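You operate a simulated robot arm through the tools that you are given. There is no shell and no other tool. Be economical: measure what you need, move in short steps, check, and stop when the job is done.

You are at the controls of a simulated two-armed robot. One attempt, no reset.

TASK
Close the blue box lid. Then put the tall black insert on the back of the sample bench away on the top of the door bench. Then fetch the green round insert from the top of the sample bench and set it on the top of the white tank. Then take the red sleeve and put it on top of the orange mix card. Then put the white cup on the steel table away on the top of the sample bench. Then put the foam cube on the steel table away on the top of the insert bench. Then take the blue square insert from the steel table and put it on the top of the steel stand. The order counts. Set down upright: tall black insert, white cup.

It is judged by the outcome, as a careful person would: the job done as asked, and still so three seconds after it is handed in. It fails if anything else is knocked over, pushed out of place, dropped, spilled or broken. A push-on lid holds only when it is set on centred and level and pressed home; a screw cap is set on level and turned clockwise until tight.

THE ROBOT
Two 6-joint arms with two-finger parallel grippers on one trunk, on a base that drives. Base frame: it is fixed to the floor where the robot stands at the start and does not move with it; the origin is under the middle of the robot, x ahead of it, y to its left, z up; the surface under the hand at the start is at about z = 82. Lengths are in cm, angles in rad, forces in N, time in s.
The left shoulder is at the start at [8, 21.6, 156.5], the right one opposite. With the tool pointing down near the work surface each hand reaches from about 10 to 68 cm from the robot's upright axis, wherever it stands, measured 20 degrees to its own side. Places, roughly: blue box lid [60, 0, 90]; blue square insert (4x4x3 cm) [-150, -30, 80]; foam cube (5x5x5 cm) [-160, 0, 80]; green round insert (5x5x3 cm) [60, 120, 80]; orange mix card [-175, -75, 25]; red sleeve [-150, 50, 75]; tall black insert (4x4x5 cm) [80, 0, 80]; top of the door bench [-360, -600, 80]; top of the insert bench [-910, 30, 80]; top of the sample bench [50, 90, 80]; top of the steel stand [-400, 70, 30]; top of the white tank [80, -190, 100]; white cup (6x6x8 cm) [-160, 30, 80]. Payload 3.43 kg a hand.
The TCP of each hand is the grasp point between the finger pads, 3 cm short of the fingertips. In the tool frame z runs along the fingers and y along their closing line. Largest opening 9.4 cm; finger width 2.8, thickness 1; the body of the gripper, 5 by 9.6 cm, starts 5.5 cm behind the TCP.
Orientation is told as [roll, pitch, yaw] about the base's x, y, z axes, in that order, counted from this pose: with the fingers straight down and closing along the base's y, the tool's x points along the base's -x, its y along +y and its z along -z.

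THE INTERFACE
- The arms move only by the tool step_arm. It takes "left_motion", "right_motion" or both (then of equal length, played together; a hand with none holds still); each is a list of rows, each a list of 3 entries, a list of its own where there are three numbers: the shift along the tool's x, y, z in units of 25 mm (1.0 is 25 mm), then the turn, a rotation vector about the tool's x, y, z in units of 8 degrees (1.0 is 8 degrees), then the finger opening in cm, from 0 to 9.4. In form: [[[tx, ty, tz], [ax, ay, az], claw], ...]. A call has 1 to 10 rows; each row shifts and turns the commanded pose from where the row before left it, along the tool's axes as they then stand. A call with a number of a shift or a turn outside -1 to 1 is refused whole. Rows are played at 5 a second. More than 5 cm and 0.15 rad between two rows, or a gripper value outside its range, and nothing of the call is played. A pose out of reach is approached as far as the arm can. The call stops where the force on the tool passes 40 N (or 10 N more than at its start, if that is more) or the arm is blocked; 0.2 s more then pass. The fingers move at their own pace (about 7.2 cm/s each) and stop on an object; they squeeze with about 34 N. The grip force told is the motor's: it shows also when the fingers shut on nothing. Time passes only in rows, and 0.2 s behind the last, so rows that do not move let the fingers close. The reply holds the time, the measured pose of the TCP, the force on the tool along the base axes, the opening and the grip force, in the units named above and with some noise, with the torque about the TCP (base axes, N m) and any sound that the robot's microphone picked up.
- Cameras (640 x 400 px; columns grow to the right, rows downward): "scene" is now at [9.96, 1.97, 171.26]; the picture's right is [0.26, -0.97, 0.00], its down [-0.81, -0.21, -0.55] and it looks along [0.53, 0.14, -0.84] (base axes); focal length 267 px, centre (320, 200). "left" rides on the left gripper at [7.6, -1.4, -10.2] in its tool frame; the picture's right is [0.18, 0.98, 0.00], its down [-0.75, 0.14, -0.64] and it looks along [-0.63, 0.12, 0.77] (tool axes); focal length 243 px, centre (320, 200). "right" rides on the right gripper at [7.6, 1.4, -10.3] in its tool frame; the picture's right is [-0.18, 0.98, 0.00], its down [-0.75, -0.14, -0.64] and it looks along [-0.63, -0.12, 0.77] (tool axes); focal length 243 px, centre (320, 200).
- snapshot(camera): a new picture of that camera. It takes no simulated time.
- slide_trunk(by): slides the trunk up (or, below 0, down) by that many cm; the arms and the scene camera ride with it, the base frame stays. It gives what a move gives, with no picture.
- roll_base(legs): drives the robot by 1 to 6 legs, each [ahead, left, turn to the left] in cm, cm and rad, along the robot's own axes; the way and the turn of a leg run together, so that a leg with both is an arc; at most 150 cm and 3.142 rad a leg. The arms and the cameras ride along, it lands a little off, and it stops where it bumps. It gives what a move gives.
- head_to(pan, tilt): turns the head with the scene camera to pan (to the left, within 1.501 rad either way) and tilt (down, from -0.506 to 1.204), counted from straight ahead of the robot. It gives what a move gives.
- measure_at(camera, pixels): for up to 12 pixels [column, row] of the newest picture of that camera ("zoom" is the newest enlarged one), the place [x, y, z] in the base frame of the surface seen there, good to about 0.3 cm. It takes no simulated time.
- enlarge(camera, box): a new picture of the part [left, top, right, bottom] of that camera's present view, enlarged. It takes no simulated time.
- hand_in(): hands the job in; it is judged then, once.

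Work in short steps. Measure before you move; look again where a grasp or a placing could have gone wrong, and mend it. You have 131 turns and 142 pictures in all, those below and enlarged ones among them. Open the grippers and draw the arms clear of the work before you hand the job in, unless the task says otherwise; then end with one line.

The tools are called as name(argument=value, ...) on one line, values as JSON. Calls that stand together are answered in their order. step_arm: Moves the arms, as the interface text tells. Its arguments: {"type":"object","properties":{"left_motion":{"type":"array"},"right_motion":{"type":"array"}},"required":[]} The other tools are called the same way: slide_trunk (by) slides the trunk up or down; roll_base (legs) drives the base; head_to (pan, tilt) turns the head that bears the scene camera; snapshot (camera) takes a picture; measure_at (camera, pixels) gives the place of the surface under pixels of a picture; enlarge (camera, box) takes an enlarged picture of a part of a camera's view; hand_in () hands the job in.

At the start:

```text
time: 0.0
left_tool_pos: [48.14, 43.61, 102.54]
left_ee_rot: [0.0, -0.001, 0.0]
left_ft_force: [0.0, -0.6, 0.0]
left_moment: [0.0, -0.01, -0.05]
left_grip_width: 9.39
left_grasp_force: 0.1
right_tool_pos: [64.01, -9.32, 109.85]
right_ee_rot: [0.0, 0.0, 0.001]
right_ft_force: [-0.1, -0.4, 0.5]
right_moment: [0.01, -0.01, 0.0]
right_grip_width: 9.41
right_grasp_force: 0.0
trunk travel left (down, up): [-79.5, 4.5]
robot x, y, heading: [0.26, -0.07, 0.001]
head pan, tilt: [0.258, 0.99]
```

scene: 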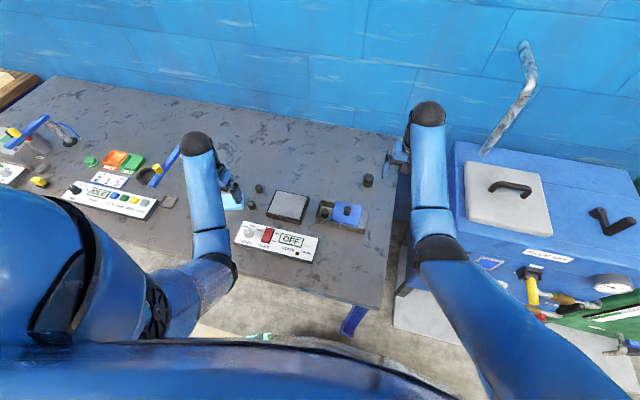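
right: 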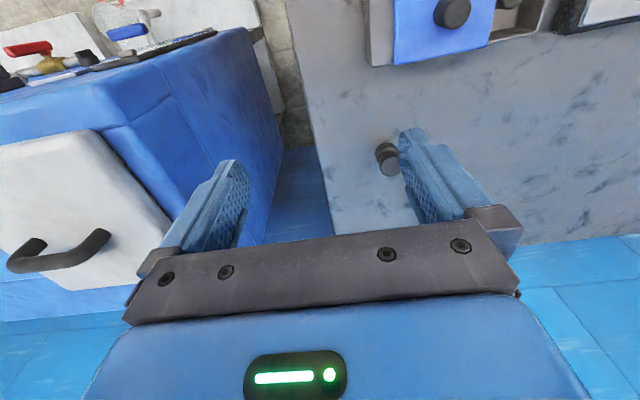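
left: 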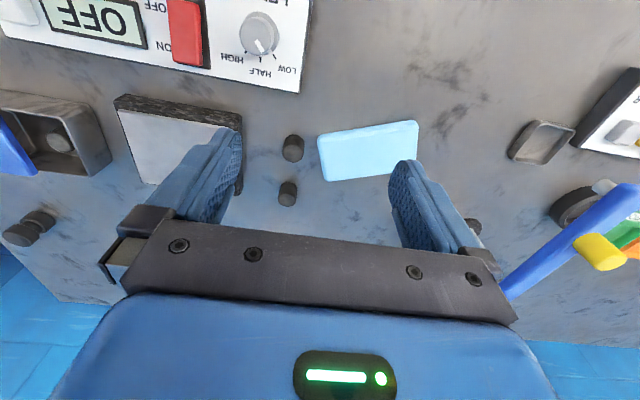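

The scene shows the sample bench with a box with a blue lid at about (345,212) and black inserts. I take an enlarged look and measure.

enlarge(camera="scene", box=[220, 150, 420, 275])

measure_at(camera="scene", pixels=[[347, 212], [325, 212], [367, 181], [396, 152], [258, 188], [251, 205], [288, 207], [90, 161], [115, 160], [340, 270], [355, 312], [345, 230]])

```text
3.20 times, centred on (320, 212) of scene
```

zoom: 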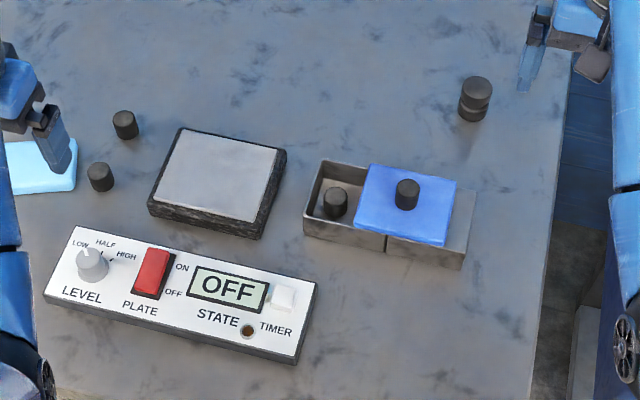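

```text
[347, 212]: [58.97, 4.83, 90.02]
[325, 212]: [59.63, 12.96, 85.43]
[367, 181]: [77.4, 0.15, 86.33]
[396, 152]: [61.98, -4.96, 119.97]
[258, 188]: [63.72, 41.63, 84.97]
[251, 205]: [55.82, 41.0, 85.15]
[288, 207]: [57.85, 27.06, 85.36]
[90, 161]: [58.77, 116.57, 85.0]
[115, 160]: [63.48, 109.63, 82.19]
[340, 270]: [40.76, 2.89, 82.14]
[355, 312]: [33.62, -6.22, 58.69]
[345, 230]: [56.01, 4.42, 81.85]
```

The lid looks like a sliding one, off to the right of the open compartment. I measure its outline in the zoom.

measure_at(camera="zoom", pixels=[[370, 167], [457, 182], [446, 243], [357, 224], [407, 186], [322, 162], [305, 220], [335, 195], [462, 215], [384, 243], [460, 262], [476, 82]])

snapshot(camera="right")

enlarge(camera="scene", box=[305, 190, 385, 240])

```text
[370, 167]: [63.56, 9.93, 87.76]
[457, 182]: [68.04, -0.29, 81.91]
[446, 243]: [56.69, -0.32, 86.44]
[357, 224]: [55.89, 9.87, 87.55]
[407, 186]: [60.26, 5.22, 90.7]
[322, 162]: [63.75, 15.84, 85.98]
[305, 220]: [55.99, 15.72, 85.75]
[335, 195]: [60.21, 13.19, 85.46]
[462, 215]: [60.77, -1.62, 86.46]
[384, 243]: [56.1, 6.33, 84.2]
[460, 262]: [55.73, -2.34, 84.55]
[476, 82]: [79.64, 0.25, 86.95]
```

```text
137 pictures are left
```

right: 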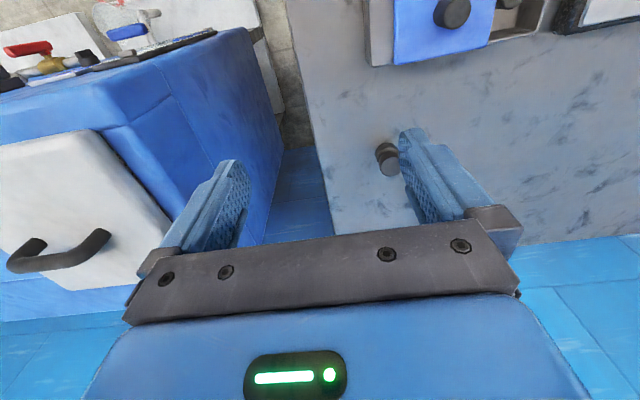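

```text
8.00 times, centred on (345, 215) of scene
```

zoom: 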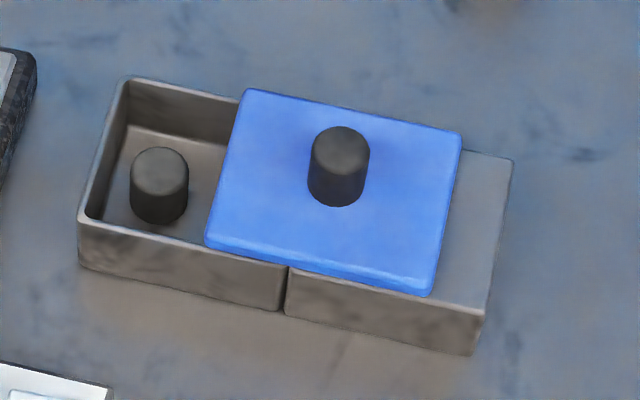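

The lid (x 55.6–63.7, y 0.5–10, knob at about [59.8, 5.1], top 90.7) must slide about +6 cm in y onto the open compartment (y 6.4–16). I move the right hand above the knob.

step_arm(right_motion=[[[0.3, 1, 0.4], [0, 0, 0], 6], [[0.3, 1, 0.4], [0, 0, 0], 6], [[0.3, 1, 0.4], [0, 0, 0], 6], [[0.3, 1, 0.4], [0, 0, 0], 6], [[0.3, 1, 0.4], [0, 0, 0], 6], [[0.18, 0.77, 0.5], [0, 0, 0], 6], [[0, 0, 1], [0, 0, 0], 6], [[0, 0, 1], [0, 0, 0], 6]])

snapshot(camera="right")

```text
time: 1.8
left_tool_pos: [48.07, 43.64, 102.61]
left_ee_rot: [0.001, 0.0, -0.001]
left_ft_force: [-1.0, -0.2, -0.6]
left_moment: [0.03, -0.01, 0.01]
left_grip_width: 9.43
left_grasp_force: 0.0
right_tool_pos: [59.74, 5.23, 98.53]
right_ee_rot: [-0.001, -0.001, 0.001]
right_ft_force: [0.1, -0.6, -0.2]
right_moment: [-0.01, -0.01, 0.0]
right_grip_width: 6.0
right_grasp_force: 0.1
trunk travel left (down, up): [-79.5, 4.5]
robot x, y, heading: [-0.17, 0.34, 0.003]
head pan, tilt: [0.258, 0.99]
```

```text
135 pictures are left
```

right: 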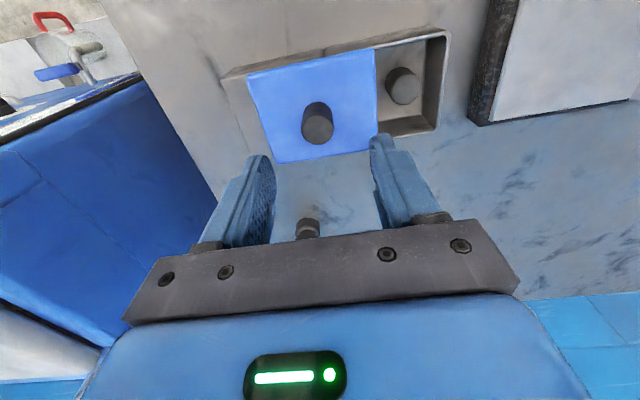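

The knob is at (317,122) in the right view, with the insert inside the compartment at (402,85). I measure and check alignment.

measure_at(camera="right", pixels=[[318, 130], [307, 110], [327, 112], [250, 75], [372, 52], [280, 162], [376, 140], [404, 85], [448, 32], [434, 130], [308, 225]])

```text
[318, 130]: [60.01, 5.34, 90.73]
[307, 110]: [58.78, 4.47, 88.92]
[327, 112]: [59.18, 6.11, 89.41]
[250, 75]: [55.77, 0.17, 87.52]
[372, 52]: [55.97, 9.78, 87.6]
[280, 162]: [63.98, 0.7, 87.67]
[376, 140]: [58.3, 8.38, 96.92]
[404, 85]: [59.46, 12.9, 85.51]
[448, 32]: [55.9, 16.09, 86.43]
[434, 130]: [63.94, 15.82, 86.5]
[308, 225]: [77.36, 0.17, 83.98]
```

Lid y 0.2–9.8 and compartment to y 16.0: shift about 6.2 cm. I descend to z≈91.2 and close on the knob.

step_arm(right_motion=[[[-0.05, 0, 1], [0, 0, 0], 5], [[0, 0, 1], [0, 0, 0], 5], [[0, 0, 0.93], [0, 0, 0], 5], [[0, 0, 0], [0, 0, 0], 0], [[0, 0, 0], [0, 0, 0], 0], [[0, 0, 0], [0, 0, 0], 0]])

```text
time: 3.2
left_tool_pos: [48.22, 43.67, 102.5]
left_ee_rot: [-0.001, 0.001, -0.001]
left_ft_force: [0.5, -0.2, 0.1]
left_moment: [-0.01, -0.01, 0.01]
left_grip_width: 9.41
left_grasp_force: 0.0
right_tool_pos: [59.87, 5.23, 91.29]
right_ee_rot: [0.0, 0.0, 0.0]
right_ft_force: [2.1, 1.7, -2.0]
right_moment: [-0.26, -0.33, -0.07]
right_grip_width: 2.54
right_grasp_force: 45.0
trunk travel left (down, up): [-79.5, 4.5]
robot x, y, heading: [0.05, -0.07, -0.002]
head pan, tilt: [0.258, 0.99]
```

Gripped the knob (2.54 cm). I slide it +y by 6.2 cm (2.48 units).

step_arm(right_motion=[[[0, 0.4, 0], [0, 0, 0], 0], [[0, 0.5, 0], [0, 0, 0], 0], [[0, 0.5, 0], [0, 0, 0], 0], [[0, 0.5, 0], [0, 0, 0], 0], [[0, 0.58, 0], [0, 0, 0], 0], [[0, 0, 0], [0, 0, 0], 0]])

snapshot(camera="right")

enlarge(camera="scene", box=[285, 170, 405, 245])

```text
time: 4.6
left_tool_pos: [48.72, 43.75, 102.26]
left_ee_rot: [-0.002, 0.005, -0.002]
left_ft_force: [0.5, 0.7, 0.7]
left_moment: [0.0, -0.06, -0.02]
left_grip_width: 9.4
left_grasp_force: 0.1
right_tool_pos: [58.97, 10.56, 92.07]
right_ee_rot: [-0.001, 0.002, 0.0]
right_ft_force: [24.9, 1.9, -18.1]
right_moment: [-0.43, -0.56, 0.03]
right_grip_width: 2.56
right_grasp_force: 44.8
right hand out of reach, approached as far as the arm can: row 2, 3, 4, 5
trunk travel left (down, up): [-79.5, 4.5]
robot x, y, heading: [-0.15, 0.07, -0.0]
head pan, tilt: [0.258, 0.99]
```

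```text
134 pictures are left
```

right: 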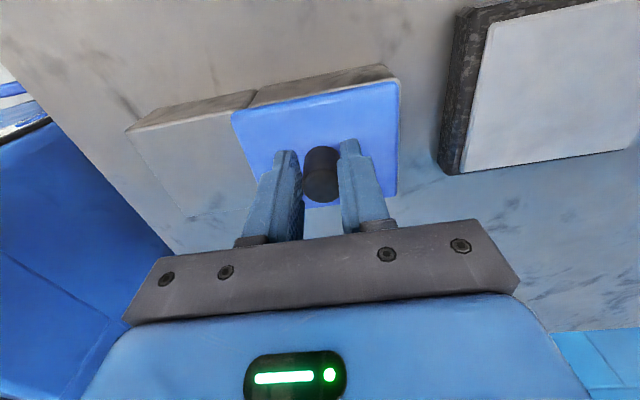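

```text
5.33 times, centred on (345, 208) of scene
```

zoom: 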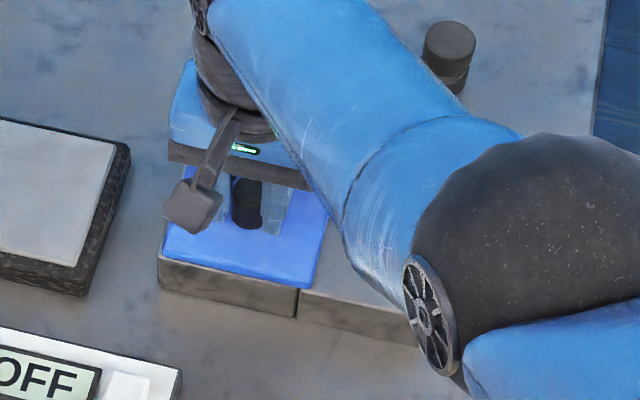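

The reach limit pulled the arm inward; the lid is almost there. I release, rise a bit and measure.

step_arm(right_motion=[[[0, 0, 0], [0, 0, 0], 5], [[0, 0, 0], [0, 0, 0], 5], [[0.2, -0.4, -1], [0, 0, 0], 5], [[0.2, -0.4, -1], [0, 0, 0], 5]])

snapshot(camera="right")

```text
time: 5.6
left_tool_pos: [48.03, 43.66, 102.7]
left_ee_rot: [0.0, -0.001, -0.001]
left_ft_force: [-0.3, -0.2, 0.9]
left_moment: [-0.01, 0.01, 0.0]
left_grip_width: 9.37
left_grasp_force: 0.0
right_tool_pos: [60.1, 10.17, 95.74]
right_ee_rot: [-0.002, 0.002, 0.0]
right_ft_force: [0.1, 0.1, 0.5]
right_moment: [0.03, -0.01, 0.01]
right_grip_width: 5.01
right_grasp_force: 0.3
right hand out of reach, approached as far as the arm can: row 3, 4
trunk travel left (down, up): [-79.5, 4.5]
robot x, y, heading: [-0.02, -0.27, -0.001]
head pan, tilt: [0.258, 0.99]
```

```text
132 pictures are left
```

right: 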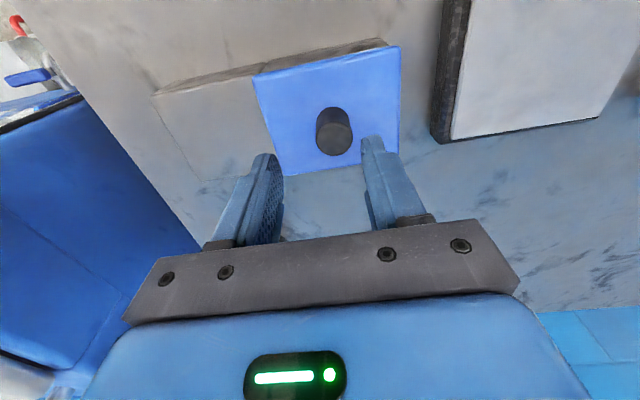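

measure_at(camera="right", pixels=[[335, 143], [258, 78], [398, 50], [282, 172], [398, 150], [320, 63], [383, 42], [385, 46], [400, 100], [253, 74]])

enlarge(camera="right", box=[220, 20, 440, 200])

```text
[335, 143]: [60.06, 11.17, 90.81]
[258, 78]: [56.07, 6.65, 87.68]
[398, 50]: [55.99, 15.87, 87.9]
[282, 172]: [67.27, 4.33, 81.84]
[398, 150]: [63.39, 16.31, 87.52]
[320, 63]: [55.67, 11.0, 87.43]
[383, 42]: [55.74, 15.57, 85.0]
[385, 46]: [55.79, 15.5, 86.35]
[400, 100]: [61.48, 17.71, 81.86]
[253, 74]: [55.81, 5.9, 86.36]
```

```text
2.22 times, centred on (330, 110) of right
```

zoom: 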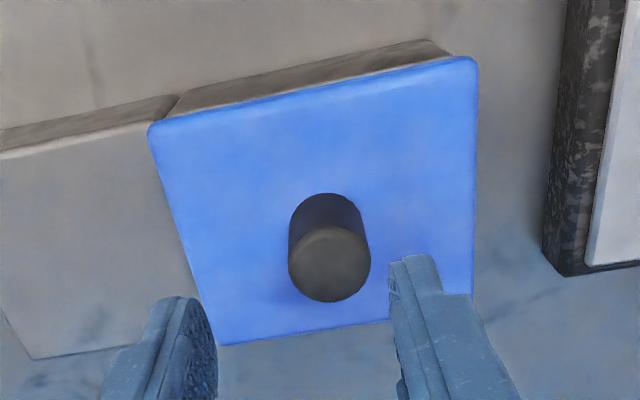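

The knob now sits at y≈11.2. I check the lid's edges against the box precisely in the zoom.

measure_at(camera="zoom", pixels=[[155, 135], [470, 70], [165, 165], [472, 120], [320, 95], [330, 330], [160, 112], [180, 90], [447, 50], [470, 200], [180, 215], [332, 270]])

```text
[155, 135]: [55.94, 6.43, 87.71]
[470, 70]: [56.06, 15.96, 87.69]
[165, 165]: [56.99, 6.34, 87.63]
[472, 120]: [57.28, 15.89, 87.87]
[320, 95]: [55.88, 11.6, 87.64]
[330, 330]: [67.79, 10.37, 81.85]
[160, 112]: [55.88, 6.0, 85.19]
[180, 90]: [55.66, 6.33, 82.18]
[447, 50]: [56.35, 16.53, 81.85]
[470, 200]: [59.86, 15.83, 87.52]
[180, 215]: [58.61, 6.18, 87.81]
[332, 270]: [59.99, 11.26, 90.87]
```

Lid y 6.2–16.0 matches the box (6.35–16.0): closed. Next the tall black insert at about [78, 0.2]; I lift the right hand aside and look at it and at the bench front.

step_arm(right_motion=[[[0.3, -0.8, -1], [0, 0, 0], 8], [[0.3, -0.8, -1], [0, 0, 0], 8], [[0.3, -1, -1], [0, 0, 0], 8], [[0.3, -1, -0.5], [0, 0, 0], 8], [[0.3, -1, 0], [0, 0, 0], 8], [[0.3, -1, 0], [0, 0, 0], 8], [[0.3, -1, 0], [0, 0, 0], 8]])

head_to(pan=0.0, tilt=0.9)

snapshot(camera="scene")

```text
time: 7.2
left_tool_pos: [48.2, 43.52, 102.6]
left_ee_rot: [0.001, 0.001, 0.0]
left_ft_force: [0.4, 0.5, -0.2]
left_moment: [0.02, -0.01, -0.02]
left_grip_width: 9.43
left_grasp_force: 0.1
right_tool_pos: [67.02, -0.68, 98.75]
right_ee_rot: [0.001, 0.001, 0.0]
right_ft_force: [-0.4, -0.2, 0.0]
right_moment: [0.03, 0.05, -0.01]
right_grip_width: 8.01
right_grasp_force: 0.1
right hand out of reach, approached as far as the arm can: row 1, 2, 3, 4, 5, 6, 7
trunk travel left (down, up): [-79.5, 4.5]
robot x, y, heading: [-0.01, 0.06, -0.002]
head pan, tilt: [0.258, 0.99]
```

```text
time: 8.0
left_tool_pos: [48.05, 43.72, 102.61]
left_ee_rot: [-0.002, -0.001, 0.0]
left_ft_force: [0.5, -0.2, 0.5]
left_moment: [0.0, 0.02, -0.03]
left_grip_width: 9.4
left_grasp_force: 0.0
right_tool_pos: [66.81, -0.55, 98.74]
right_ee_rot: [0.0, 0.001, 0.0]
right_ft_force: [-0.4, -0.3, -0.1]
right_moment: [-0.03, 0.0, -0.01]
right_grip_width: 7.99
right_grasp_force: 0.1
trunk travel left (down, up): [-79.5, 4.5]
robot x, y, heading: [-0.06, 0.25, -0.002]
head pan, tilt: [0.0, 0.901]
```

```text
130 pictures are left
```

scene: 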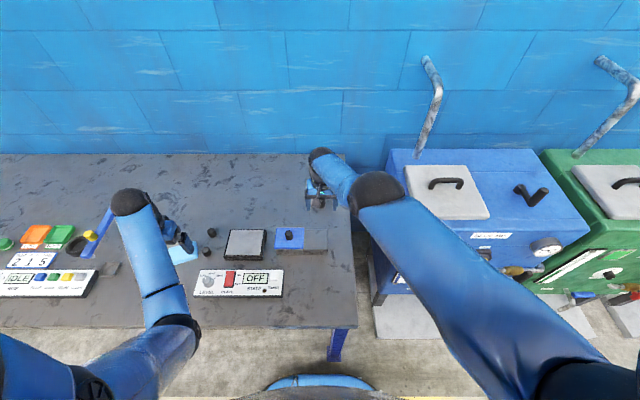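

The bench is an open table with legs. The arm landed off its commanded pose, so I probe with a null row and measure the bench edge.

step_arm(right_motion=[[[0, -0.4, -0.4], [0, 0, 0], 8]])

measure_at(camera="scene", pixels=[[300, 325], [100, 325], [340, 345], [318, 375], [320, 205], [318, 165], [385, 290], [400, 150], [440, 200], [100, 155], [210, 233], [205, 250]])

```text
time: 8.4
left_tool_pos: [48.15, 43.67, 102.52]
left_ee_rot: [0.001, 0.0, -0.001]
left_ft_force: [-0.6, -0.6, -0.3]
left_moment: [-0.01, -0.01, -0.03]
left_grip_width: 9.38
left_grasp_force: 0.2
right_tool_pos: [67.44, -1.41, 99.48]
right_ee_rot: [0.001, 0.004, -0.001]
right_ft_force: [0.6, 0.1, 0.3]
right_moment: [0.01, 0.0, -0.05]
right_grip_width: 7.99
right_grasp_force: 0.1
right hand out of reach, approached as far as the arm can: row 1
trunk travel left (down, up): [-79.5, 4.5]
robot x, y, heading: [0.2, 0.4, -0.004]
head pan, tilt: [0.0, 0.901]
```

```text
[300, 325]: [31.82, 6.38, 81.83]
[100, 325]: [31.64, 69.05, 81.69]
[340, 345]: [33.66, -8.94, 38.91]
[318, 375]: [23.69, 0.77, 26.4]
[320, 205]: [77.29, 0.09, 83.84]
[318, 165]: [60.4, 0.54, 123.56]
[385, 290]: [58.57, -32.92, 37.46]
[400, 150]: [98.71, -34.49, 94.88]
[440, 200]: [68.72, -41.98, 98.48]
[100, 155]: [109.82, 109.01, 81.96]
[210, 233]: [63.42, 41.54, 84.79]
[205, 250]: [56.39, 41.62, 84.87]
```

The base (top at z≈26) can likely go under the table. The right arm lags its command; I retract it in x and check recovery.

step_arm(right_motion=[[[0.6, -0.6, -0.6], [0, 0, 0], 8], [[0.6, -0.6, -0.6], [0, 0, 0], 8], [[0.6, -0.6, -0.6], [0, 0, 0], 8]])

```text
time: 9.2
left_tool_pos: [48.24, 43.63, 102.59]
left_ee_rot: [0.0, -0.001, -0.001]
left_ft_force: [-0.4, 1.3, 0.3]
left_moment: [0.04, 0.0, 0.01]
left_grip_width: 9.4
left_grasp_force: 0.1
right_tool_pos: [68.66, -3.48, 100.99]
right_ee_rot: [-0.002, 0.003, -0.001]
right_ft_force: [0.0, 0.3, 0.2]
right_moment: [0.0, 0.01, -0.02]
right_grip_width: 8.01
right_grasp_force: 0.1
right hand out of reach, approached as far as the arm can: row 1, 2, 3
trunk travel left (down, up): [-79.5, 4.5]
robot x, y, heading: [0.01, 0.27, -0.002]
head pan, tilt: [0.0, 0.901]
```

Still lagging at the limit; I back out mainly sideways (−y) and up.

step_arm(right_motion=[[[0, -1, -0.5], [0, 0, 0], 8], [[0, -1, -0.5], [0, 0, 0], 8], [[0, -1, -0.5], [0, 0, 0], 8], [[0, -1, -0.5], [0, 0, 0], 8], [[0, -1, 0], [0, 0, 0], 8], [[0, -1, 0], [0, 0, 0], 8]])

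snapshot(camera="scene")

```text
time: 10.6
left_tool_pos: [48.29, 43.59, 102.6]
left_ee_rot: [0.003, 0.0, -0.001]
left_ft_force: [-0.8, 0.1, 0.5]
left_moment: [-0.03, -0.02, 0.0]
left_grip_width: 9.4
left_grasp_force: 0.0
right_tool_pos: [72.69, -17.69, 104.69]
right_ee_rot: [0.0, 0.004, -0.001]
right_ft_force: [0.9, 0.7, -1.2]
right_moment: [0.04, 0.02, 0.01]
right_grip_width: 8.02
right_grasp_force: 0.2
right hand out of reach, approached as far as the arm can: row 1, 2, 3, 4, 6
trunk travel left (down, up): [-79.5, 4.5]
robot x, y, heading: [-0.13, 0.22, -0.007]
head pan, tilt: [0.0, 0.901]
```

```text
129 pictures are left
```

scene: 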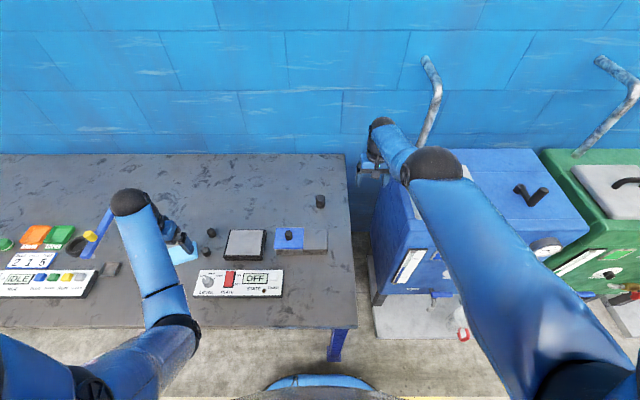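

The arm is stretched straight. Now a pure retraction along −x.

step_arm(right_motion=[[[1, 0, 0], [0, 0, 0], 8], [[1, 0, 0], [0, 0, 0], 8], [[1, 0, 0], [0, 0, 0], 8], [[1, 0, 0], [0, 0, 0], 8]])

```text
time: 11.6
left_tool_pos: [48.11, 43.69, 102.51]
left_ee_rot: [0.0, 0.0, 0.0]
left_ft_force: [0.5, -0.1, -0.7]
left_moment: [-0.03, 0.05, -0.03]
left_grip_width: 9.4
left_grasp_force: 0.0
right_tool_pos: [72.03, -17.2, 102.75]
right_ee_rot: [-0.001, 0.003, -0.002]
right_ft_force: [0.1, 0.0, 0.0]
right_moment: [0.01, 0.02, 0.02]
right_grip_width: 7.99
right_grasp_force: 0.0
right hand out of reach, approached as far as the arm can: row 1, 2, 3, 4
trunk travel left (down, up): [-79.5, 4.5]
robot x, y, heading: [0.07, -0.0, -0.001]
head pan, tilt: [0.0, 0.901]
```

Retraction barely works from here; I test raising the hand.

step_arm(right_motion=[[[0, 0, -1], [0, 0, 0], 8], [[0, 0, -1], [0, 0, 0], 8], [[0, 0, -1], [0, 0, 0], 8]])

```text
time: 12.4
left_tool_pos: [48.22, 43.72, 102.42]
left_ee_rot: [0.001, -0.003, -0.001]
left_ft_force: [0.1, 0.6, 0.0]
left_moment: [0.01, 0.04, 0.04]
left_grip_width: 9.4
left_grasp_force: 0.1
right_tool_pos: [74.0, -17.02, 109.75]
right_ee_rot: [-0.002, 0.004, 0.0]
right_ft_force: [-1.0, -0.4, 0.1]
right_moment: [-0.02, 0.01, 0.02]
right_grip_width: 7.99
right_grasp_force: 0.1
right hand out of reach, approached as far as the arm can: row 1, 2, 3
trunk travel left (down, up): [-79.5, 4.5]
robot x, y, heading: [-0.07, -0.23, -0.0]
head pan, tilt: [0.0, 0.901]
```

The hand slides along a sphere, i.e. the elbow is straight. Moving down and inward should bend it; clearance to the tank top (98) is ample at z 109.

step_arm(right_motion=[[[0.3, 0, 0.9], [0, 0, 0], 8], [[0.6, 0, 0.9], [0, 0, 0], 8], [[1, 0, 0.3], [0, 0, 0], 8], [[1, 0, 0], [0, 0, 0], 8]])

```text
time: 13.4
left_tool_pos: [48.01, 43.62, 102.54]
left_ee_rot: [0.001, 0.002, 0.0]
left_ft_force: [0.5, 0.3, 0.6]
left_moment: [0.04, 0.01, 0.03]
left_grip_width: 9.42
left_grasp_force: 0.1
right_tool_pos: [71.86, -16.76, 102.63]
right_ee_rot: [-0.001, 0.002, 0.0]
right_ft_force: [0.2, 1.1, 0.1]
right_moment: [0.02, 0.0, -0.01]
right_grip_width: 8.0
right_grasp_force: 0.0
right hand out of reach, approached as far as the arm can: row 2, 3, 4
trunk travel left (down, up): [-79.5, 4.5]
robot x, y, heading: [0.36, -0.02, -0.003]
head pan, tilt: [0.0, 0.901]
```

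Still sliding on the boundary. I check the arm's geometry by measuring its elbow and wrist.

snapshot(camera="scene")

measure_at(camera="scene", pixels=[[435, 165], [380, 130], [530, 290], [605, 380], [130, 203], [170, 330], [60, 370]])

```text
128 pictures are left
```

scene: 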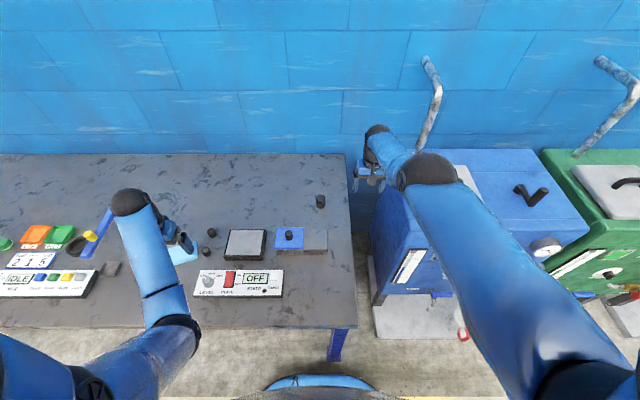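

```text
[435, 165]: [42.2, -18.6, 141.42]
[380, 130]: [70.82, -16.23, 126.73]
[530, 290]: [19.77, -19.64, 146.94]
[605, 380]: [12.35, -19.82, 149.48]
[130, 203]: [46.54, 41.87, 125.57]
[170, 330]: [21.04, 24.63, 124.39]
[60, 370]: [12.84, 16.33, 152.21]
```

Shoulder, elbow and wrist lie in line: the elbow is straight, maybe slightly over-extended against its limit. I push outward and up to straighten, then pull back.

step_arm(right_motion=[[[-1, 0, -0.3], [0, 0, 0], 8], [[-0.5, 0, -1], [0, 0, 0], 8], [[0.5, 0, -1], [0, 0, 0], 8], [[1, 0, -1], [0, 0, 0], 8], [[1, 0, -1], [0, 0, 0], 8], [[1, 0, 0], [0, 0, 0], 8]])

```text
time: 14.8
left_tool_pos: [48.08, 43.73, 102.61]
left_ee_rot: [0.0, 0.0, 0.0]
left_ft_force: [0.4, 0.5, 0.2]
left_moment: [0.02, -0.02, 0.01]
left_grip_width: 9.4
left_grasp_force: 0.1
right_tool_pos: [66.14, -16.86, 112.8]
right_ee_rot: [0.0, 0.003, 0.0]
right_ft_force: [-0.1, -0.5, 0.0]
right_moment: [0.0, -0.01, 0.04]
right_grip_width: 7.97
right_grasp_force: 0.1
right hand out of reach, approached as far as the arm can: row 1, 2, 6
trunk travel left (down, up): [-79.5, 4.5]
robot x, y, heading: [-0.12, -0.05, -0.002]
head pan, tilt: [0.0, 0.901]
```

That freed it (x 66). One more retraction to verify.

step_arm(right_motion=[[[1, 0, 0], [0, 0, 0], 8], [[1, 0, 0], [0, 0, 0], 8], [[1, 0, 0.2], [0, 0, 0], 8]])

```text
time: 15.6
left_tool_pos: [48.09, 43.61, 102.58]
left_ee_rot: [0.0, 0.001, -0.002]
left_ft_force: [-0.4, -0.1, -0.5]
left_moment: [0.02, 0.01, -0.06]
left_grip_width: 9.39
left_grasp_force: 0.0
right_tool_pos: [62.28, -16.55, 108.68]
right_ee_rot: [0.0, -0.002, -0.001]
right_ft_force: [-0.5, 1.5, 0.3]
right_moment: [-0.02, -0.01, -0.02]
right_grip_width: 8.01
right_grasp_force: 0.1
right hand out of reach, approached as far as the arm can: row 1, 2, 3
trunk travel left (down, up): [-79.5, 4.5]
robot x, y, heading: [-0.23, 0.2, 0.003]
head pan, tilt: [0.0, 0.901]
```

Progress but drifting in z; I continue in and up.

step_arm(right_motion=[[[0.5, 0, -1], [0, 0, 0], 8], [[0.5, 0, -1], [0, 0, 0], 8], [[0.5, 0, -0.5], [0, 0, 0], 8], [[0.5, 0, -0.5], [0, 0, 0], 8], [[0.5, 0, 0], [0, 0, 0], 8]])

snapshot(camera="scene")

```text
time: 16.8
left_tool_pos: [48.05, 43.71, 102.66]
left_ee_rot: [-0.002, -0.002, 0.0]
left_ft_force: [-0.6, -0.3, -1.4]
left_moment: [0.03, 0.0, 0.01]
left_grip_width: 9.42
left_grasp_force: 0.0
right_tool_pos: [61.84, -16.49, 108.39]
right_ee_rot: [-0.001, -0.001, 0.001]
right_ft_force: [0.1, -0.2, -0.1]
right_moment: [-0.01, 0.0, -0.02]
right_grip_width: 8.02
right_grasp_force: 0.0
right hand out of reach, approached as far as the arm can: row 1, 2, 3, 4, 5
trunk travel left (down, up): [-79.5, 4.5]
robot x, y, heading: [0.28, -0.12, 0.005]
head pan, tilt: [0.0, 0.901]
```

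```text
127 pictures are left
```

scene: 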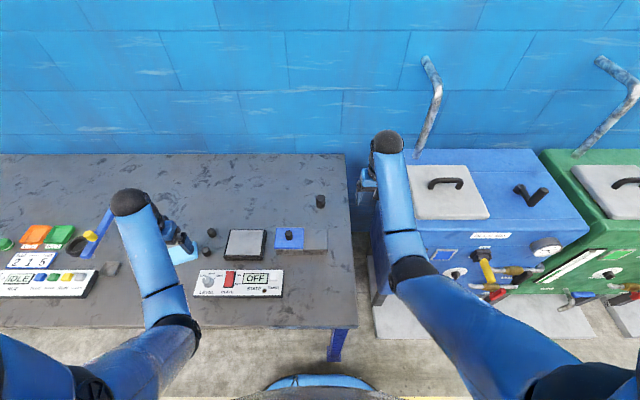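

The arm is back in its normal elbow-down posture. I test moving down, then inward.

step_arm(right_motion=[[[0, 0, 1], [0, 0, 0], 8], [[0.5, 0, 0.3], [0, 0, 0], 8], [[1, 0, 0], [0, 0, 0], 8]])

```text
time: 17.6
left_tool_pos: [47.99, 43.61, 102.49]
left_ee_rot: [0.001, -0.001, -0.001]
left_ft_force: [0.3, -0.4, 0.9]
left_moment: [0.03, 0.01, -0.02]
left_grip_width: 9.38
left_grasp_force: 0.0
right_tool_pos: [58.1, -16.33, 105.22]
right_ee_rot: [0.0, -0.002, 0.0]
right_ft_force: [-0.4, 0.2, 0.4]
right_moment: [0.02, -0.02, 0.01]
right_grip_width: 7.97
right_grasp_force: 0.1
trunk travel left (down, up): [-79.5, 4.5]
robot x, y, heading: [-0.32, 0.4, -0.003]
head pan, tilt: [0.0, 0.901]
```

The right arm now tracks exactly. The insert at x≈78.5 is beyond reach, so I will drive ahead/left about 10 cm and lower the trunk; first I draw the left hand back off the bench so it clears when the trunk goes down.

step_arm(left_motion=[[[1, 0.2, 0], [0, 0, 0], 5], [[1, 0.2, 0], [0, 0, 0], 5], [[1, 0.2, 0], [0, 0, 0], 5], [[1, 0.2, 0], [0, 0, 0], 5], [[1, 0.2, 0], [0, 0, 0], 5], [[1, 0.2, 0], [0, 0, 0], 5], [[1, 0.2, 0], [0, 0, 0], 5], [[1, 0.2, 0], [0, 0, 0], 5], [[1, 0.2, 0], [0, 0, 0], 5], [[1, 0.2, 0], [0, 0, 0], 5]])

head_to(pan=0.5, tilt=1.1)

snapshot(camera="scene")

```text
time: 19.8
left_tool_pos: [23.51, 49.09, 99.68]
left_ee_rot: [0.0, -0.002, 0.0]
left_ft_force: [-0.3, 0.3, -0.3]
left_moment: [-0.02, 0.01, 0.0]
left_grip_width: 5.02
left_grasp_force: 0.1
left hand out of reach, approached as far as the arm can: row 2, 3, 4, 5, 7
right_tool_pos: [57.99, -16.35, 105.17]
right_ee_rot: [0.0, 0.001, 0.001]
right_ft_force: [-0.4, -0.2, -0.2]
right_moment: [0.02, -0.02, -0.03]
right_grip_width: 8.01
right_grasp_force: 0.1
trunk travel left (down, up): [-79.5, 4.5]
robot x, y, heading: [0.03, 0.01, -0.003]
head pan, tilt: [0.0, 0.901]
```

```text
time: 20.7
left_tool_pos: [23.65, 49.09, 99.66]
left_ee_rot: [0.002, -0.003, 0.001]
left_ft_force: [0.2, -0.2, 0.2]
left_moment: [0.02, 0.02, 0.0]
left_grip_width: 5.03
left_grasp_force: 0.1
right_tool_pos: [58.09, -16.3, 105.15]
right_ee_rot: [0.001, 0.002, 0.001]
right_ft_force: [0.4, -0.1, 0.4]
right_moment: [0.02, 0.01, -0.02]
right_grip_width: 7.99
right_grasp_force: 0.1
trunk travel left (down, up): [-79.5, 4.5]
robot x, y, heading: [0.07, -0.08, -0.001]
head pan, tilt: [0.499, 1.1]
```

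```text
126 pictures are left
```

scene: 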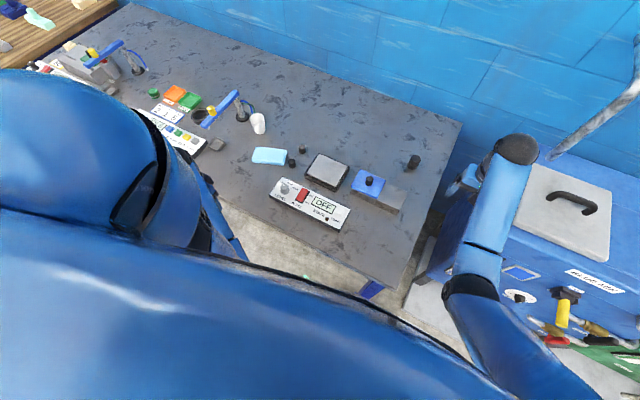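

There is an upper reach bound too. I bring the left hand a bit further back and down beside the robot.

step_arm(left_motion=[[[1, 0.4, 0.3], [0, 0, 0], 5], [[1, 0.4, 0.3], [0, 0, 0], 5], [[1, 0.4, 0.3], [0, 0, 0], 5], [[1, 0.4, 0.3], [0, 0, 0], 5], [[1, 0.2, 0.3], [0, 0, 0], 5]])

roll_base(legs=[[0, 14, 0], [9, 0, 0]])

```text
time: 21.9
left_tool_pos: [11.12, 53.55, 96.22]
left_ee_rot: [0.0, 0.0, 0.0]
left_ft_force: [-0.5, 0.1, 0.3]
left_moment: [-0.04, 0.01, -0.01]
left_grip_width: 4.99
left_grasp_force: 0.0
right_tool_pos: [58.15, -16.36, 105.2]
right_ee_rot: [0.0, 0.0, 0.0]
right_ft_force: [-0.8, 0.1, -0.5]
right_moment: [0.03, 0.01, 0.01]
right_grip_width: 8.01
right_grasp_force: 0.0
trunk travel left (down, up): [-79.5, 4.5]
robot x, y, heading: [0.08, 0.23, 0.002]
head pan, tilt: [0.499, 1.1]
```

```text
time: 23.9
left_tool_pos: [19.28, 67.4, 96.45]
left_ee_rot: [0.002, -0.007, 0.002]
left_ft_force: [-0.4, -0.2, 0.6]
left_moment: [0.03, -0.06, 0.0]
left_grip_width: 5.02
left_grasp_force: 0.1
right_tool_pos: [66.19, -2.58, 105.76]
right_ee_rot: [0.003, -0.006, -0.002]
right_ft_force: [-0.4, -0.1, 0.3]
right_moment: [0.02, -0.01, 0.0]
right_grip_width: 8.01
right_grasp_force: 0.0
trunk travel left (down, up): [-79.5, 4.5]
robot x, y, heading: [8.88, 13.66, 0.001]
head pan, tilt: [0.499, 1.1]
```

Drove without bump. I lower the trunk by 14 cm, then view the insert from the right hand.

slide_trunk(by=-14)

snapshot(camera="right")

head_to(pan=-0.2, tilt=0.9)

snapshot(camera="scene")

```text
time: 25.6
left_tool_pos: [19.84, 67.5, 82.25]
left_ee_rot: [0.001, -0.001, 0.002]
left_ft_force: [0.2, -1.1, 0.6]
left_moment: [0.0, -0.01, -0.02]
left_grip_width: 4.98
left_grasp_force: 0.0
right_tool_pos: [66.99, -2.48, 91.2]
right_ee_rot: [0.001, 0.0, 0.0]
right_ft_force: [0.0, -0.4, 0.1]
right_moment: [-0.02, 0.04, 0.01]
right_grip_width: 8.01
right_grasp_force: 0.0
trunk travel left (down, up): [-65.5, 18.5]
robot x, y, heading: [8.55, 13.93, -0.002]
head pan, tilt: [0.499, 1.1]
```

```text
125 pictures are left
```

right: 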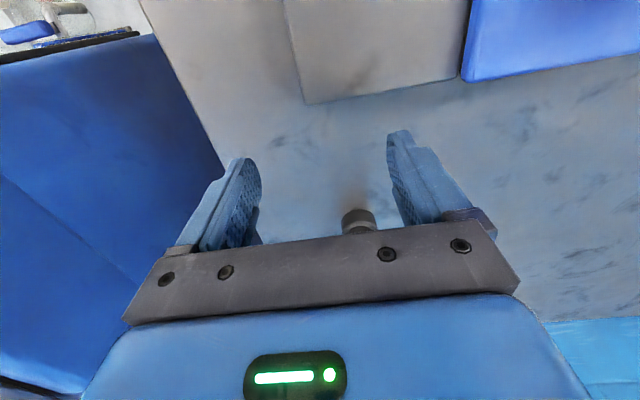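

```text
time: 26.7
left_tool_pos: [19.87, 67.5, 82.26]
left_ee_rot: [0.0, 0.002, 0.001]
left_ft_force: [0.8, -0.9, 0.2]
left_moment: [0.0, 0.02, 0.0]
left_grip_width: 5.01
left_grasp_force: 0.0
right_tool_pos: [66.85, -2.43, 91.21]
right_ee_rot: [0.0, 0.0, 0.001]
right_ft_force: [0.2, -0.4, -1.2]
right_moment: [-0.02, -0.02, 0.02]
right_grip_width: 7.98
right_grasp_force: 0.1
trunk travel left (down, up): [-65.5, 18.5]
robot x, y, heading: [8.97, 14.28, -0.001]
head pan, tilt: [-0.201, 0.901]
```

```text
124 pictures are left
```

scene: 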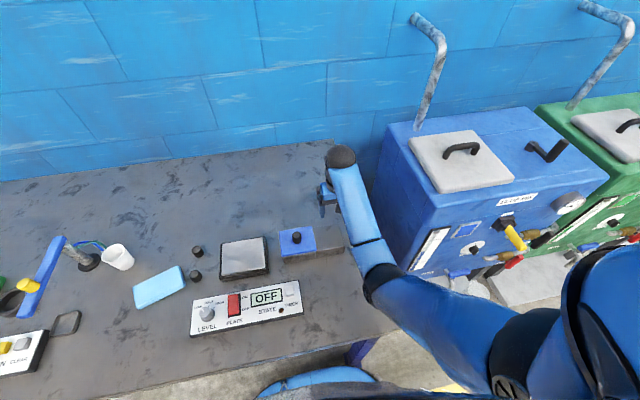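

The insert shows at (358,220) in the right view; I measure it.

enlarge(camera="right", box=[300, 180, 420, 255])

measure_at(camera="right", pixels=[[358, 215], [345, 222], [374, 222], [358, 230]])

```text
5.33 times, centred on (360, 218) of right
```

zoom: 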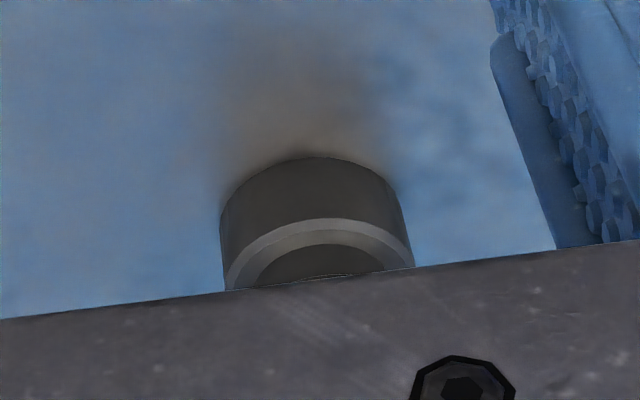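

```text
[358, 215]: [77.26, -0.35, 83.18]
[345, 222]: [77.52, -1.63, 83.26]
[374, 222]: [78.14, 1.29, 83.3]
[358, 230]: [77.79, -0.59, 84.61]
```

Insert centre ≈ [79.1, −0.1], top ≈ 87. I move the hand above it at z 91.5 and look.

step_arm(right_motion=[[[-0.8, 0.2, -0.1], [0, 0, 0], 8], [[-0.8, 0.2, 0], [0, 0, 0], 8], [[-0.8, 0.2, 0], [0, 0, 0], 8], [[-0.8, 0.2, 0], [0, 0, 0], 8], [[-0.8, 0.14, 0], [0, 0, 0], 8]])

snapshot(camera="right")

```text
time: 27.9
left_tool_pos: [20.01, 67.49, 82.32]
left_ee_rot: [0.0, 0.002, 0.001]
left_ft_force: [0.1, 0.1, 0.9]
left_moment: [0.03, -0.02, 0.02]
left_grip_width: 5.0
left_grasp_force: 0.1
right_tool_pos: [76.82, -0.07, 91.44]
right_ee_rot: [0.001, 0.001, 0.0]
right_ft_force: [0.4, -0.1, 0.6]
right_moment: [0.03, 0.0, 0.02]
right_grip_width: 8.03
right_grasp_force: 0.1
trunk travel left (down, up): [-65.5, 18.5]
robot x, y, heading: [8.51, 13.87, -0.001]
head pan, tilt: [-0.201, 0.901]
```

```text
122 pictures are left
```

right: 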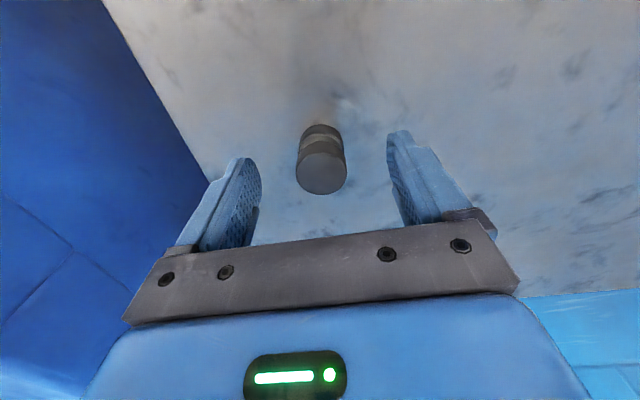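

measure_at(camera="right", pixels=[[322, 170], [300, 160], [344, 160], [322, 190], [320, 128], [300, 175]])

enlarge(camera="right", box=[270, 110, 370, 205])

```text
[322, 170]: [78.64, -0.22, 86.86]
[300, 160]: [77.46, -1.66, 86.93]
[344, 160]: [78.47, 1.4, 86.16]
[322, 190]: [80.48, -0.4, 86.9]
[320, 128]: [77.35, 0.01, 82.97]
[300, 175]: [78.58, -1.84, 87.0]
```

```text
4.21 times, centred on (320, 158) of right
```

zoom: 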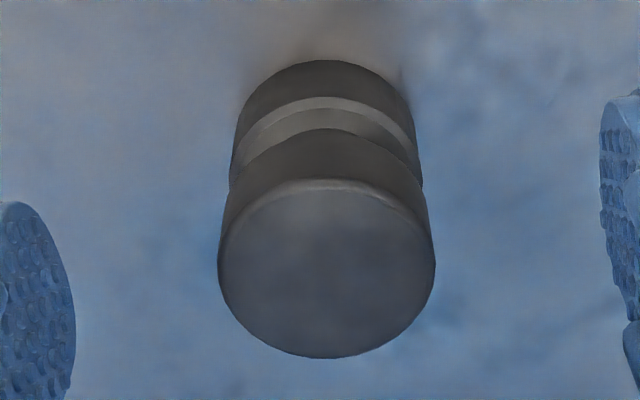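

Spool-like insert centred at about [78.8, −0.2], top 86.9. I move over it, descend to TCP z 85.5 and close.

step_arm(right_motion=[[[-0.8, -0.04, 0], [0, 0, 0], 8], [[0, 0, 1], [0, 0, 0], 8], [[0, 0, 1], [0, 0, 0], 8], [[0, 0, 0.36], [0, 0, 0], 8], [[0, 0, 0], [0, 0, 0], 0], [[0, 0, 0], [0, 0, 0], 0], [[0, 0, 0], [0, 0, 0], 0]])

snapshot(camera="right")

```text
time: 29.5
left_tool_pos: [19.94, 67.46, 82.2]
left_ee_rot: [0.001, 0.0, 0.003]
left_ft_force: [0.8, -0.2, -0.1]
left_moment: [-0.01, 0.04, -0.01]
left_grip_width: 4.99
left_grasp_force: 0.0
right_tool_pos: [78.93, -0.28, 85.44]
right_ee_rot: [0.0, 0.0, 0.0]
right_ft_force: [0.4, 0.3, 1.2]
right_moment: [0.03, 0.01, 0.05]
right_grip_width: 3.69
right_grasp_force: 34.0
trunk travel left (down, up): [-65.5, 18.5]
robot x, y, heading: [8.65, 13.76, 0.002]
head pan, tilt: [-0.201, 0.901]
```

```text
120 pictures are left
```

right: 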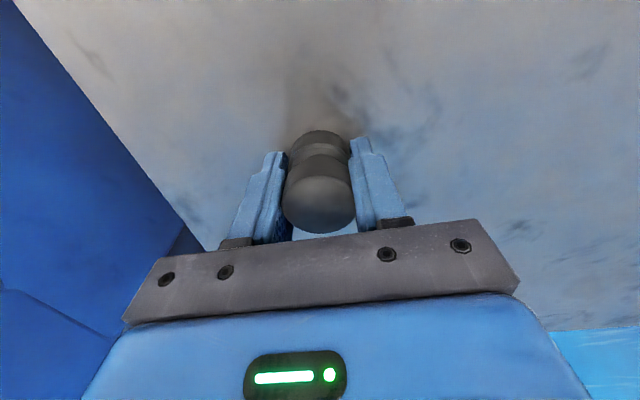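

Gripped (3.69 cm). I lift with the trunk by 16 cm, then draw the hand in.

slide_trunk(by=16)

step_arm(right_motion=[[[1, 0, 0], [0, 0, 0], 0], [[1, 0, 0], [0, 0, 0], 0], [[1, -0.4, 0], [0, 0, 0], 0], [[1, -0.4, 0], [0, 0, 0], 0], [[1, -0.4, 0], [0, 0, 0], 0], [[1, -0.4, 0], [0, 0, 0], 0], [[1, -0.4, 0], [0, 0, 0], 0], [[1, -0.4, 0], [0, 0, 0], 0]])

```text
time: 31.3
left_tool_pos: [19.95, 67.43, 98.2]
left_ee_rot: [0.001, 0.002, 0.004]
left_ft_force: [-0.4, -0.8, 0.4]
left_moment: [0.0, -0.01, -0.02]
left_grip_width: 5.01
left_grasp_force: 0.1
right_tool_pos: [78.87, -0.27, 101.43]
right_ee_rot: [0.0, 0.001, 0.001]
right_ft_force: [0.1, 0.1, -0.4]
right_moment: [0.01, -0.06, 0.01]
right_grip_width: 3.71
right_grasp_force: 34.1
trunk travel left (down, up): [-81.5, 2.5]
robot x, y, heading: [8.76, 13.79, -0.006]
head pan, tilt: [-0.201, 0.901]
```

```text
time: 33.1
left_tool_pos: [19.75, 67.44, 98.26]
left_ee_rot: [0.0, -0.002, 0.002]
left_ft_force: [0.5, 0.3, 0.3]
left_moment: [0.0, -0.01, 0.02]
left_grip_width: 5.0
left_grasp_force: 0.0
right_tool_pos: [58.85, -6.13, 101.51]
right_ee_rot: [0.0, 0.0, 0.0]
right_ft_force: [-0.6, -0.1, -0.6]
right_moment: [0.01, -0.04, 0.05]
right_grip_width: 3.7
right_grasp_force: 33.9
trunk travel left (down, up): [-81.5, 2.5]
robot x, y, heading: [8.72, 13.69, 0.002]
head pan, tilt: [-0.201, 0.901]
```

Held securely. I back away from the bench by 45 cm and survey the surroundings by turning the head left and right.

roll_base(legs=[[-45, 0, 0]])

head_to(pan=-1.4, tilt=0.35)

snapshot(camera="scene")

```text
time: 35.8
left_tool_pos: [-24.88, 67.37, 98.3]
left_ee_rot: [-0.002, 0.002, 0.003]
left_ft_force: [0.2, -0.3, 0.4]
left_moment: [-0.04, 0.05, -0.02]
left_grip_width: 4.99
left_grasp_force: 0.1
right_tool_pos: [14.3, -6.27, 101.49]
right_ee_rot: [0.001, 0.001, 0.002]
right_ft_force: [0.1, 0.2, -0.8]
right_moment: [0.03, 0.04, 0.02]
right_grip_width: 3.67
right_grasp_force: 33.9
trunk travel left (down, up): [-81.5, 2.5]
robot x, y, heading: [-36.04, 13.88, 0.005]
head pan, tilt: [-0.201, 0.901]
```

```text
time: 37.2
left_tool_pos: [-25.03, 67.38, 98.22]
left_ee_rot: [0.001, 0.001, 0.002]
left_ft_force: [0.2, -0.2, 0.4]
left_moment: [0.0, 0.01, 0.0]
left_grip_width: 5.0
left_grasp_force: 0.0
right_tool_pos: [14.3, -6.13, 101.59]
right_ee_rot: [0.0, 0.0, 0.002]
right_ft_force: [-0.5, 0.6, -0.5]
right_moment: [-0.01, 0.01, -0.01]
right_grip_width: 3.65
right_grasp_force: 33.9
trunk travel left (down, up): [-81.5, 2.5]
robot x, y, heading: [-36.35, 13.86, 0.003]
head pan, tilt: [-1.4, 0.351]
```

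```text
119 pictures are left
```

scene: 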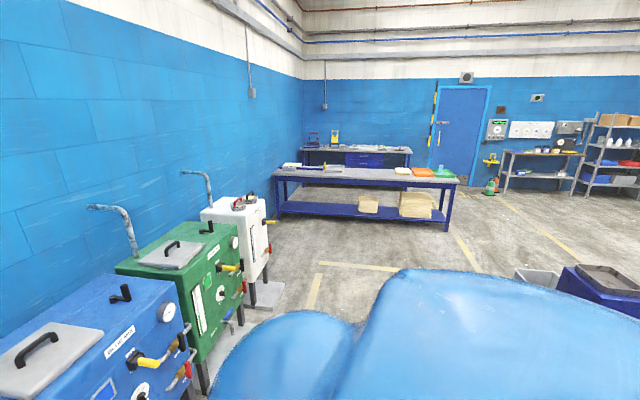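

I see a bench at (370,172), one at (545,155) next to the door, tanks at left. I measure to map them.

measure_at(camera="scene", pixels=[[290, 172], [455, 182], [330, 150], [405, 150], [508, 150], [545, 153], [578, 155], [600, 200], [600, 275], [530, 275], [235, 205], [490, 190]])

enlarge(camera="scene", box=[470, 90, 640, 210])

measure_at(camera="zoom", pixels=[[140, 230], [280, 250], [400, 260], [420, 240], [150, 380], [400, 375], [70, 340], [580, 400]])

```text
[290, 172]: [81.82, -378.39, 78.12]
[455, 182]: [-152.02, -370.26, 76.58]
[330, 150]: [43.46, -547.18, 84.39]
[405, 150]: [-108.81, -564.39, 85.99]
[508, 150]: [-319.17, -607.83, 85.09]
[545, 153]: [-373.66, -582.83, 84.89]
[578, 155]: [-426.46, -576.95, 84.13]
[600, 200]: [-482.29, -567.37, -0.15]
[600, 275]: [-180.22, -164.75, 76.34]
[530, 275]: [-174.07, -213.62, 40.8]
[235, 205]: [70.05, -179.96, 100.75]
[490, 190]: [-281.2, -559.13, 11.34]
```

```text
3.33 times, centred on (555, 150) of scene
```

zoom: 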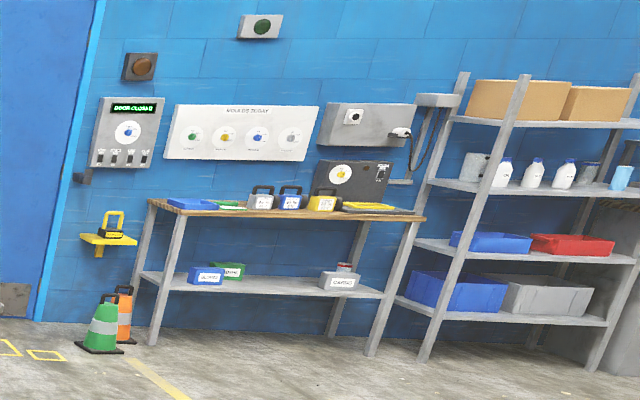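

```text
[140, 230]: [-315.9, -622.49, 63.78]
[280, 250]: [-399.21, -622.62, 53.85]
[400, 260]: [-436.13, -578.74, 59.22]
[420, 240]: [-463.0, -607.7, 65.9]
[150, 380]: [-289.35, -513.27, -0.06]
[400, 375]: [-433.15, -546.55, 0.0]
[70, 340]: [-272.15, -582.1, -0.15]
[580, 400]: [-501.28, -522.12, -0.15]
```

Door bench: front edge about y −575, x −310…−440, top ≈82. I turn to face −y and drive along the free corridor 130 cm, then look again.

roll_base(legs=[[0, 0, -1.571], [130, -20, 0]])

head_to(pan=-0.6, tilt=0.45)

snapshot(camera="scene")

```text
time: 47.6
left_tool_pos: [-3.51, -127.73, 98.35]
left_ee_rot: [-0.001, 0.001, -1.58]
left_ft_force: [-0.6, 0.2, 0.3]
left_moment: [0.01, -0.02, -0.02]
left_grip_width: 5.02
left_grasp_force: 0.1
right_tool_pos: [-77.55, -166.04, 101.55]
right_ee_rot: [0.001, -0.002, -1.583]
right_ft_force: [0.1, 0.0, -0.7]
right_moment: [0.02, 0.0, -0.04]
right_grip_width: 3.71
right_grasp_force: 34.0
trunk travel left (down, up): [-81.5, 2.5]
robot x, y, heading: [-56.8, -116.27, -1.58]
head pan, tilt: [-1.4, 0.351]
```

```text
time: 48.8
left_tool_pos: [-3.51, -128.04, 98.18]
left_ee_rot: [0.0, -0.001, -1.582]
left_ft_force: [0.6, 0.8, 0.3]
left_moment: [0.02, 0.02, -0.03]
left_grip_width: 4.98
left_grasp_force: 0.1
right_tool_pos: [-77.57, -166.06, 101.56]
right_ee_rot: [-0.001, 0.001, -1.584]
right_ft_force: [-0.8, 0.0, -0.2]
right_moment: [-0.02, -0.02, -0.03]
right_grip_width: 3.71
right_grasp_force: 33.7
trunk travel left (down, up): [-81.5, 2.5]
robot x, y, heading: [-56.52, -116.06, -1.582]
head pan, tilt: [-0.6, 0.45]
```

```text
117 pictures are left
```

scene: 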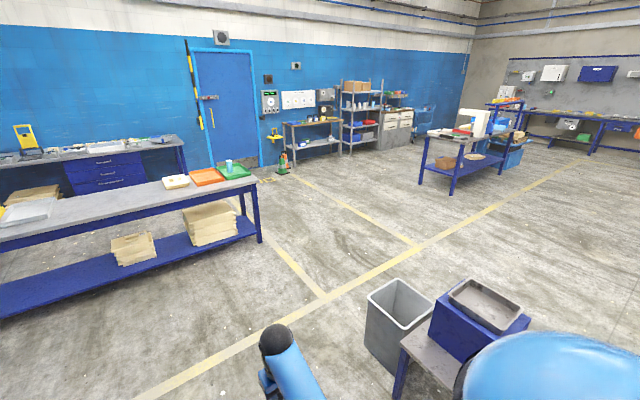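

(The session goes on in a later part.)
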